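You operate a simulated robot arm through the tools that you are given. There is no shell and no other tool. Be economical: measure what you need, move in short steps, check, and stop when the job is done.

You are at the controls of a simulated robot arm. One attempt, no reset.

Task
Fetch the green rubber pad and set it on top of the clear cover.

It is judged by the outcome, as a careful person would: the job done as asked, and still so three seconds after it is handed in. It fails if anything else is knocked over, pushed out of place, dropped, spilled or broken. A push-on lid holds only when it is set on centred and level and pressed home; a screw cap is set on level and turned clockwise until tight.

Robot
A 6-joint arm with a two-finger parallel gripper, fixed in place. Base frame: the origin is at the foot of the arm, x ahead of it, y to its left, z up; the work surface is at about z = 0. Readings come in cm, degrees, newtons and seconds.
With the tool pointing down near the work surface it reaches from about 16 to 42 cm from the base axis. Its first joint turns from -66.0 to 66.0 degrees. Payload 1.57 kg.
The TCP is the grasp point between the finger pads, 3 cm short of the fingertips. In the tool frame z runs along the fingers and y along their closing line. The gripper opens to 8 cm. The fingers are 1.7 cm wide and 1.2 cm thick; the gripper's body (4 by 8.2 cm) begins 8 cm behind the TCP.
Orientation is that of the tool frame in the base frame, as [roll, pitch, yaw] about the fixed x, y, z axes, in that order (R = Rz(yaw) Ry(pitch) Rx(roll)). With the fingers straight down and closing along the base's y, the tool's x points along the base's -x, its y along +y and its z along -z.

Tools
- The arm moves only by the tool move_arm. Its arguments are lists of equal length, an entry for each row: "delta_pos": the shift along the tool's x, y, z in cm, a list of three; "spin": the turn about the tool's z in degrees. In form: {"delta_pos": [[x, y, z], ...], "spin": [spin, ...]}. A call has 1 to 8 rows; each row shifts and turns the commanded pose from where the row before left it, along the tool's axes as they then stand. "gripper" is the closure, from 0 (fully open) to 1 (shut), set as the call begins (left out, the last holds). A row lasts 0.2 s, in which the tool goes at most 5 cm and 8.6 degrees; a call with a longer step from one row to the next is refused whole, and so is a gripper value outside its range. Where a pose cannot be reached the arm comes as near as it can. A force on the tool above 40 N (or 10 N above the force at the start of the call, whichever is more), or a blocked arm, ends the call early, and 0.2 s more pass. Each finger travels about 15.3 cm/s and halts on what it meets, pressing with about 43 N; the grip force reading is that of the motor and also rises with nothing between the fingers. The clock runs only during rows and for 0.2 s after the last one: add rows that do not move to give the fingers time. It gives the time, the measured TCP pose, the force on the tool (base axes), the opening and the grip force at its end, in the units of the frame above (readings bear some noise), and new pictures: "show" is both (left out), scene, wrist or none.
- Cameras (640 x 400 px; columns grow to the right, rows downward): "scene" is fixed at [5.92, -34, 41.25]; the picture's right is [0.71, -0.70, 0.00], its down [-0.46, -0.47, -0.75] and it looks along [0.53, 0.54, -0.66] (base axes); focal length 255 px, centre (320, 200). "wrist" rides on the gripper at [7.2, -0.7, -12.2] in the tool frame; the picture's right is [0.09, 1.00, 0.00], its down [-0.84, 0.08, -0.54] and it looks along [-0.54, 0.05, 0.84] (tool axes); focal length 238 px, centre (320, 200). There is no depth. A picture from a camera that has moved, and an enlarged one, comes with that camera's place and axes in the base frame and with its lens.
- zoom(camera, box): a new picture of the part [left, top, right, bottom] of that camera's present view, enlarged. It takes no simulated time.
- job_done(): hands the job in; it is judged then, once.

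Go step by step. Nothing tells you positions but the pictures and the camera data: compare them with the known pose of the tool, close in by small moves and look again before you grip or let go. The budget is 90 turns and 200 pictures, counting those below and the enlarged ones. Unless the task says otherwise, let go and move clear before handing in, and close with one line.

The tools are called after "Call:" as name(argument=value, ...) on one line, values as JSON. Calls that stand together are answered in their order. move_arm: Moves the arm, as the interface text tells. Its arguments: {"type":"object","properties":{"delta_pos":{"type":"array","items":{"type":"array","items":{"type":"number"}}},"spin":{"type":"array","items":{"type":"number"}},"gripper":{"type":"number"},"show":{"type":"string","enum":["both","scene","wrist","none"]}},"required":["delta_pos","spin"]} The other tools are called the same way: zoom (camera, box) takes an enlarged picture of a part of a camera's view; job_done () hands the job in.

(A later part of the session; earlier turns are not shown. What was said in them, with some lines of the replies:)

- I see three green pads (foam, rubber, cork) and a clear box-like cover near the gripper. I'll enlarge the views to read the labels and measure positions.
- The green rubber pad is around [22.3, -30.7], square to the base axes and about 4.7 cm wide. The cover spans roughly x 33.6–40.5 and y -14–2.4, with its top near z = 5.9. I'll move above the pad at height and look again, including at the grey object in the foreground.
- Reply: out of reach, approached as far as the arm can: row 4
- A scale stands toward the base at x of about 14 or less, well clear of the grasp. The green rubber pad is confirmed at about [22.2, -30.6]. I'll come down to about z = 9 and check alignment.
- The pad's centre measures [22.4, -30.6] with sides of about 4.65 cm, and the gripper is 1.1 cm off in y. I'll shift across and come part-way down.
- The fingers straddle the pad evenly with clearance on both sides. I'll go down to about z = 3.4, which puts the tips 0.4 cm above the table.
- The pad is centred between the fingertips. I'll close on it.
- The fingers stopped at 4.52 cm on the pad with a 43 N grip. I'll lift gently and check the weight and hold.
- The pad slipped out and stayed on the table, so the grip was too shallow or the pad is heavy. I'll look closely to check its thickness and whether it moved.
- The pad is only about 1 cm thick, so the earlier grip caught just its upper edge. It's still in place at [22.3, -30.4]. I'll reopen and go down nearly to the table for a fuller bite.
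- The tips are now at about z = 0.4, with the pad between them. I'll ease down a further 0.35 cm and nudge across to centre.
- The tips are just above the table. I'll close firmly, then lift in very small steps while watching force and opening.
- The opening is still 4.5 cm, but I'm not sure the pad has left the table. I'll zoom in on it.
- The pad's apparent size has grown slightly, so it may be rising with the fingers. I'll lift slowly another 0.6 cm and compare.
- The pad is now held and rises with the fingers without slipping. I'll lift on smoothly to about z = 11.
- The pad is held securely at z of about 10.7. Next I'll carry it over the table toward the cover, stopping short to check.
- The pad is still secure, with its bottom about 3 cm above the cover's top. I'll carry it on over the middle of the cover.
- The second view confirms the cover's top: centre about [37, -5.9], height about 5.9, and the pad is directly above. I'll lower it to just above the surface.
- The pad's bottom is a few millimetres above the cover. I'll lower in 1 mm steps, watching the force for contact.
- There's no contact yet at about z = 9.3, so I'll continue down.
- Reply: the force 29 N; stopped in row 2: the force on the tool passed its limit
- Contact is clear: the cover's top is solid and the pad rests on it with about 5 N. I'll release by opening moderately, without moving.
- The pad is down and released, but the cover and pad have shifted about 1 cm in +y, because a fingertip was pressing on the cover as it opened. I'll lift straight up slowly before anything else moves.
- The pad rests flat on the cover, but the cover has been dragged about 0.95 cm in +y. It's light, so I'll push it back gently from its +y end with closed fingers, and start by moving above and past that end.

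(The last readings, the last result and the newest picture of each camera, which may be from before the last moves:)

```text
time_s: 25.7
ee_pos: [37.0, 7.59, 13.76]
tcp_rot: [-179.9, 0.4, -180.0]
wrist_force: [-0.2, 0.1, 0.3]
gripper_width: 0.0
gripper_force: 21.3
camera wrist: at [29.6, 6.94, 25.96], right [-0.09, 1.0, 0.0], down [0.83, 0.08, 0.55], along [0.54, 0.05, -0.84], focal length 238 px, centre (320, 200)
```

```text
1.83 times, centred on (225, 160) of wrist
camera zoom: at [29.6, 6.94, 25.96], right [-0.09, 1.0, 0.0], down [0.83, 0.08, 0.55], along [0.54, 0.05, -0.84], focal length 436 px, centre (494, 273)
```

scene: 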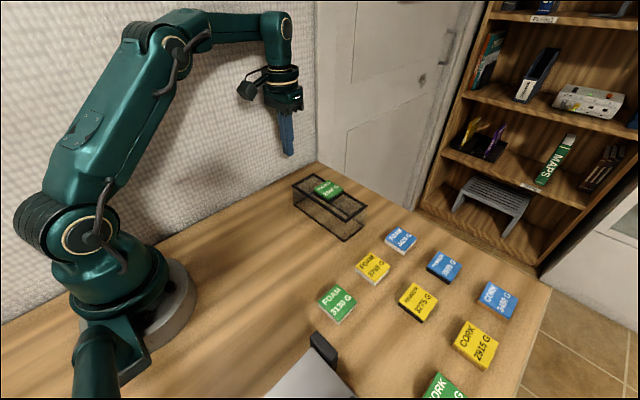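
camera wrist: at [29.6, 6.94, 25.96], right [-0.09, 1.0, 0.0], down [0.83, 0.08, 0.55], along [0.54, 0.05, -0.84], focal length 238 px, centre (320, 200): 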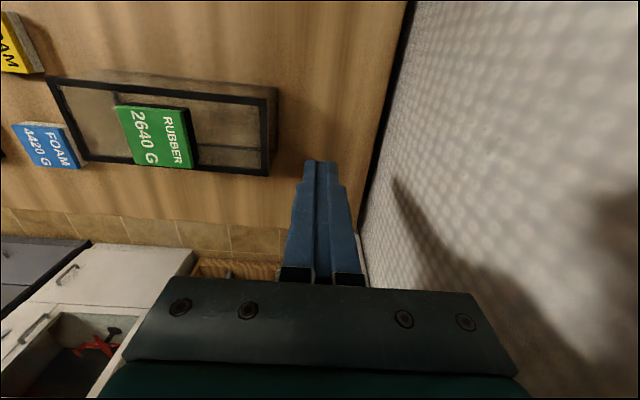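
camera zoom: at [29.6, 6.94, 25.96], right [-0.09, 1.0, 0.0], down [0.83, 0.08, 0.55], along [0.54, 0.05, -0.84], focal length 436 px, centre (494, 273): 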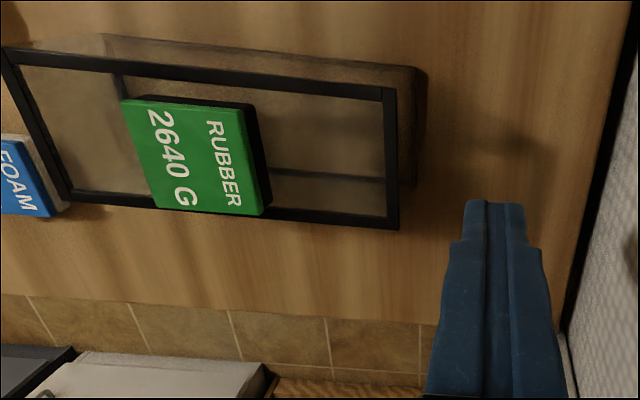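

The cover's +y end is now at about y = 3.0–3.3 and was about 2.4. The closed fingers are well clear beyond it at y = 7.6, so I'll lower them beside the end.

Call:
move_arm(delta_pos=[[0, 0, 1.5], [0, 0, 2], [0, 0, 2], [0, 0, 1.3], [0, 0, 0]], spin=[0, 0, 0, 0, 0], show="none")

Call:
move_arm(delta_pos=[[0, -0.7, 0], [0, -0.7, 0], [0, -0.5, 0], [0, 0, 0]], spin=[0, 0, 0, 0])

Call:
zoom(camera="wrist", box=[50, 60, 400, 260])

Call:
zoom(camera="scene", box=[280, 160, 400, 260])

```text
time_s: 26.9
ee_pos: [36.93, 7.68, 6.9]
tcp_rot: [-179.9, 0.4, -179.9]
wrist_force: [-0.6, -0.1, 0.3]
gripper_width: 0.01
gripper_force: 21.4
```

```text
time_s: 27.9
ee_pos: [37.02, 5.73, 6.76]
tcp_rot: [-179.9, 0.4, -179.9]
wrist_force: [-0.1, -1.2, -0.4]
gripper_width: 0.02
gripper_force: 21.2
camera wrist: at [29.75, 5.14, 18.99], right [-0.09, 1.0, 0.0], down [0.83, 0.08, 0.55], along [0.54, 0.05, -0.84], focal length 238 px, centre (320, 200)
```

scene: 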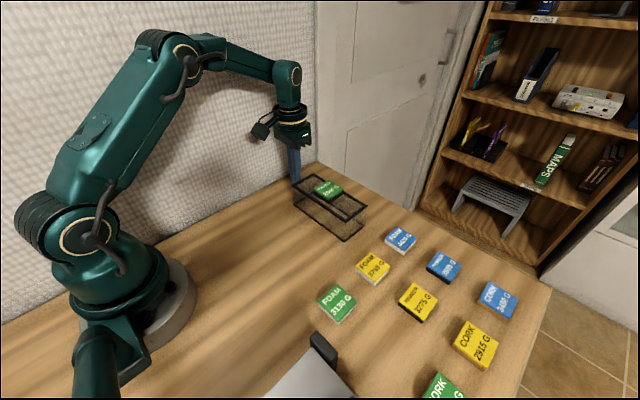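
wrist: 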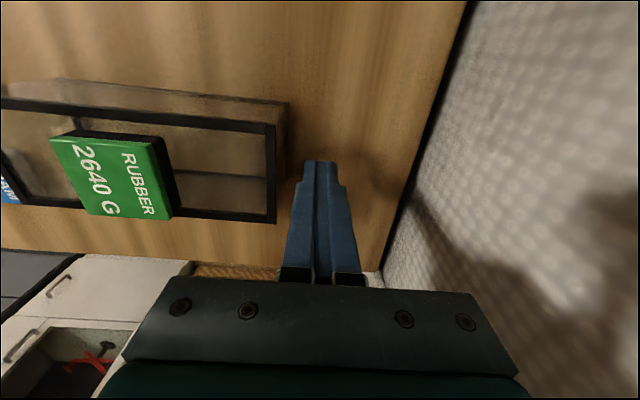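

```text
1.83 times, centred on (225, 160) of wrist
camera zoom: at [29.75, 5.14, 18.99], right [-0.09, 1.0, 0.0], down [0.83, 0.08, 0.55], along [0.54, 0.05, -0.84], focal length 436 px, centre (494, 273)
```

zoom: 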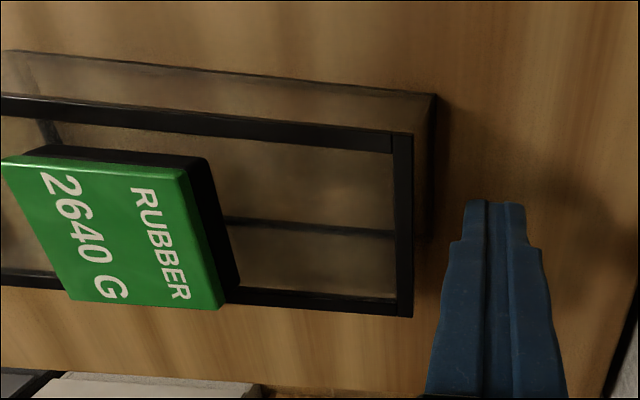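

```text
4.00 times, centred on (340, 210) of scene
camera zoom: at [5.92, -34.0, 41.25], right [0.71, -0.7, 0.0], down [-0.46, -0.47, -0.75], along [0.53, 0.54, -0.66], focal length 1021 px, centre (240, 160)
```

zoom: 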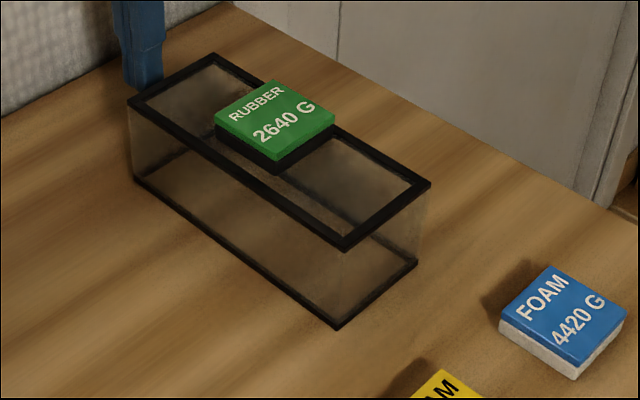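

The fingers stand just beyond the cover's +y end with no contact yet. I'll push slowly in -y and measure against the original scene marks (bottom near corner at zoom pixel 350, 337).

Call:
move_arm(delta_pos=[[0, -0.15, 0], [0, -0.15, 0], [0, -0.15, 0], [0, -0.15, 0], [0, -0.15, 0], [0, -0.15, 0], [0, -0.1, 0], [0, 0, 0]], spin=[0, 0, 0, 0, 0, 0, 0, 0], show="none")

Call:
zoom(camera="scene", box=[280, 160, 400, 260])

```text
time_s: 29.7
ee_pos: [36.94, 4.72, 6.92]
tcp_rot: [-179.9, 0.4, -179.9]
wrist_force: [-0.1, 0.2, 0.4]
gripper_width: 0.0
gripper_force: 21.4
```

```text
4.00 times, centred on (340, 210) of scene
camera zoom: at [5.92, -34.0, 41.25], right [0.71, -0.7, 0.0], down [-0.46, -0.47, -0.75], along [0.53, 0.54, -0.66], focal length 1021 px, centre (240, 160)
```

zoom: 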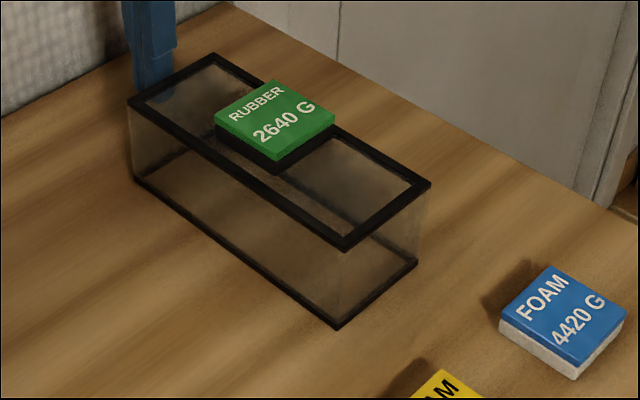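

No contact yet, and the cover is unchanged. I'll continue with small pushes.

Call:
move_arm(delta_pos=[[0, -0.1, 0], [0, -0.1, 0], [0, -0.1, 0], [0, -0.1, 0], [0, -0.1, 0], [0, -0.1, 0], [0, 0, 0]], spin=[0, 0, 0, 0, 0, 0, 0], show="none")

Call:
zoom(camera="scene", box=[280, 160, 400, 260])

```text
time_s: 31.3
ee_pos: [36.96, 4.23, 6.93]
tcp_rot: [-179.9, 0.4, -179.9]
wrist_force: [-0.3, 0.6, -0.4]
gripper_width: 0.0
gripper_force: 21.3
```

```text
4.00 times, centred on (340, 210) of scene
camera zoom: at [5.92, -34.0, 41.25], right [0.71, -0.7, 0.0], down [-0.46, -0.47, -0.75], along [0.53, 0.54, -0.66], focal length 1021 px, centre (240, 160)
```

zoom: 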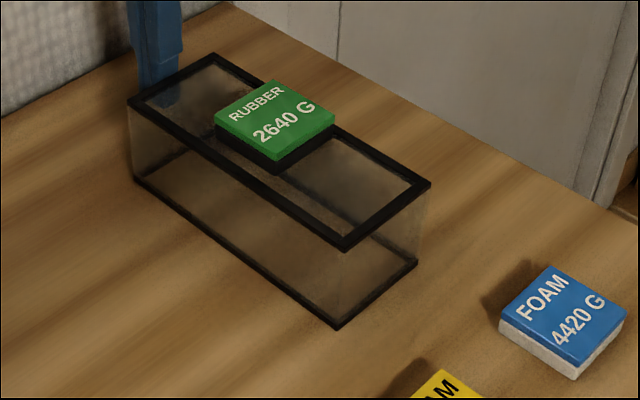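

The fingers are practically at the end face but haven't touched yet. I'll push another 0.6 cm.

Call:
move_arm(delta_pos=[[0, -0.1, 0], [0, -0.1, 0], [0, -0.1, 0], [0, -0.1, 0], [0, -0.1, 0], [0, -0.1, 0], [0, 0, 0]], spin=[0, 0, 0, 0, 0, 0, 0], show="none")

Call:
zoom(camera="scene", box=[280, 160, 400, 260])

```text
time_s: 32.9
ee_pos: [36.93, 3.44, 6.87]
tcp_rot: [-179.8, 0.4, -179.9]
wrist_force: [0.3, -0.1, -1.0]
gripper_width: 0.01
gripper_force: 21.6
```

```text
4.00 times, centred on (340, 210) of scene
camera zoom: at [5.92, -34.0, 41.25], right [0.71, -0.7, 0.0], down [-0.46, -0.47, -0.75], along [0.53, 0.54, -0.66], focal length 1021 px, centre (240, 160)
```

zoom: 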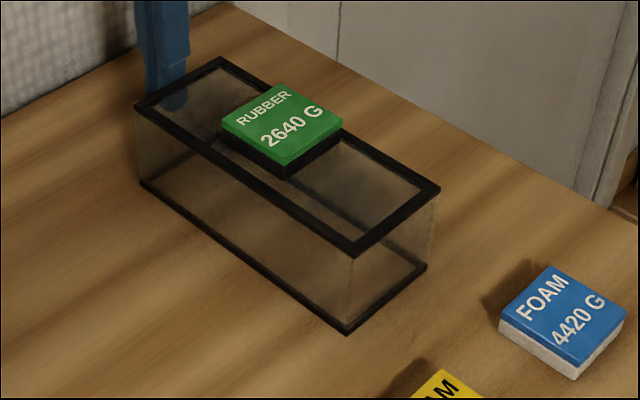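

The cover is sliding back nicely with the pad riding on it. About 0.25 cm remains.

Call:
move_arm(delta_pos=[[0, -0.08, 0], [0, -0.08, 0], [0, -0.08, 0], [0, 0, 0]], spin=[0, 0, 0, 0], show="none")

Call:
zoom(camera="scene", box=[280, 160, 400, 260])

```text
time_s: 33.9
ee_pos: [37.04, 3.2, 6.96]
tcp_rot: [-179.9, 0.4, -179.8]
wrist_force: [0.4, 0.3, 0.7]
gripper_width: 0.0
gripper_force: 21.2
```

```text
4.00 times, centred on (340, 210) of scene
camera zoom: at [5.92, -34.0, 41.25], right [0.71, -0.7, 0.0], down [-0.46, -0.47, -0.75], along [0.53, 0.54, -0.66], focal length 1021 px, centre (240, 160)
```

zoom: 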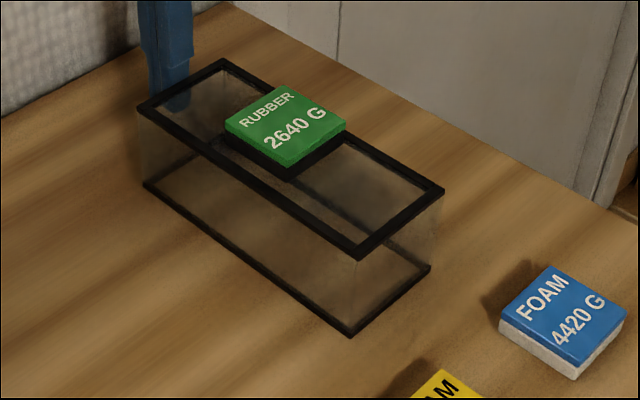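

The cover's corners now match their original marks and the pad is still flat on top. I'll back off in +y, then rise clear and check.

Call:
move_arm(delta_pos=[[0, 0.3, 0], [0, 0.8, 0], [0, 1.2, 0], [0, 1, 0], [0, 0, -1.5], [0, 0, -2.5], [0, 0, -2.5], [0, 0, 0]], spin=[0, 0, 0, 0, 0, 0, 0, 0])

Call:
zoom(camera="scene", box=[280, 160, 400, 260])

Call:
zoom(camera="wrist", box=[50, 60, 400, 260])

```text
time_s: 35.7
ee_pos: [36.83, 6.47, 13.42]
tcp_rot: [-179.8, 0.4, -179.9]
wrist_force: [-0.3, 1.0, -0.9]
gripper_width: 0.02
gripper_force: 21.5
camera wrist: at [29.56, 5.9, 25.61], right [-0.09, 1.0, 0.0], down [0.83, 0.08, 0.55], along [0.55, 0.05, -0.84], focal length 238 px, centre (320, 200)
```

scene: 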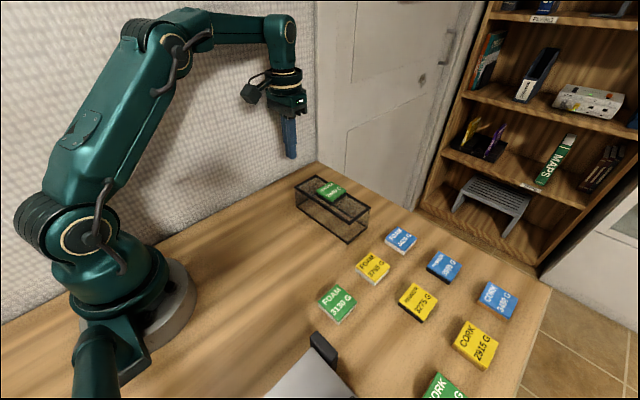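
wrist: 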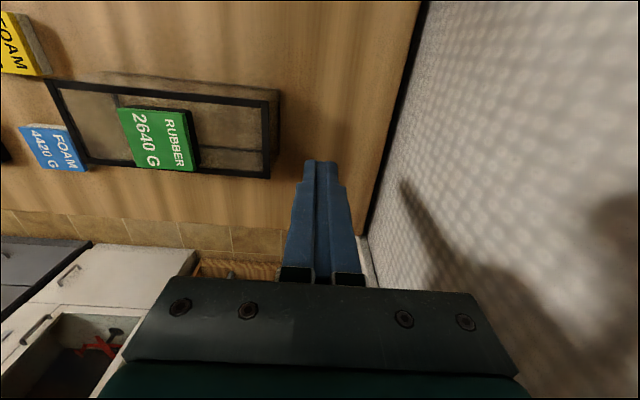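

```text
4.00 times, centred on (340, 210) of scene
camera zoom: at [5.92, -34.0, 41.25], right [0.71, -0.7, 0.0], down [-0.46, -0.47, -0.75], along [0.53, 0.54, -0.66], focal length 1021 px, centre (240, 160)
```

zoom: 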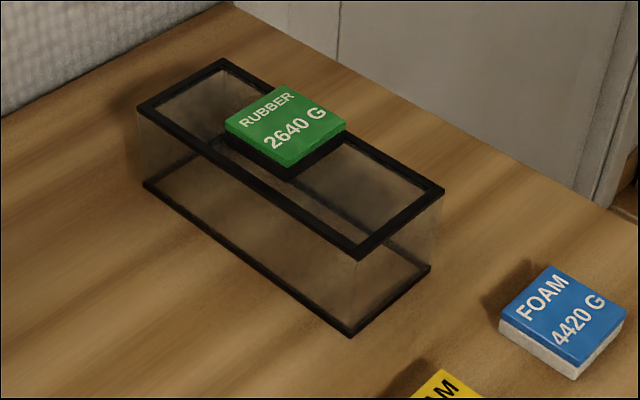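

```text
1.83 times, centred on (225, 160) of wrist
camera zoom: at [29.56, 5.9, 25.61], right [-0.09, 1.0, 0.0], down [0.83, 0.08, 0.55], along [0.55, 0.05, -0.84], focal length 436 px, centre (494, 273)
```

zoom: 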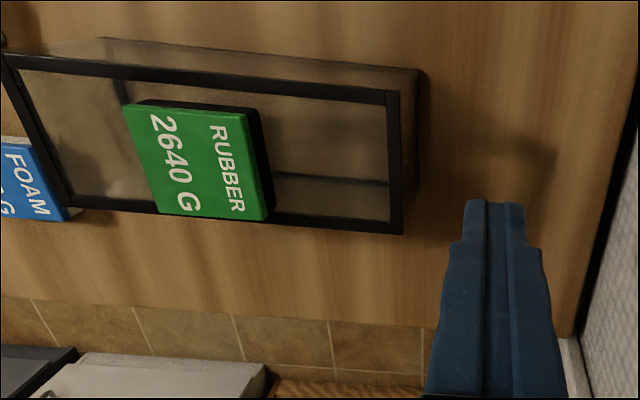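

The green rubber pad lies flat on the clear cover, the cover is back where it started, everything else is untouched, and the arm is clear. I'm handing the job in.

Call:
job_done()

```text
The job is handed in.
```

The green rubber pad is on top of the clear cover; while letting go I dragged the cover about 1 cm, then pushed it back to its original marks, and moved nothing else.
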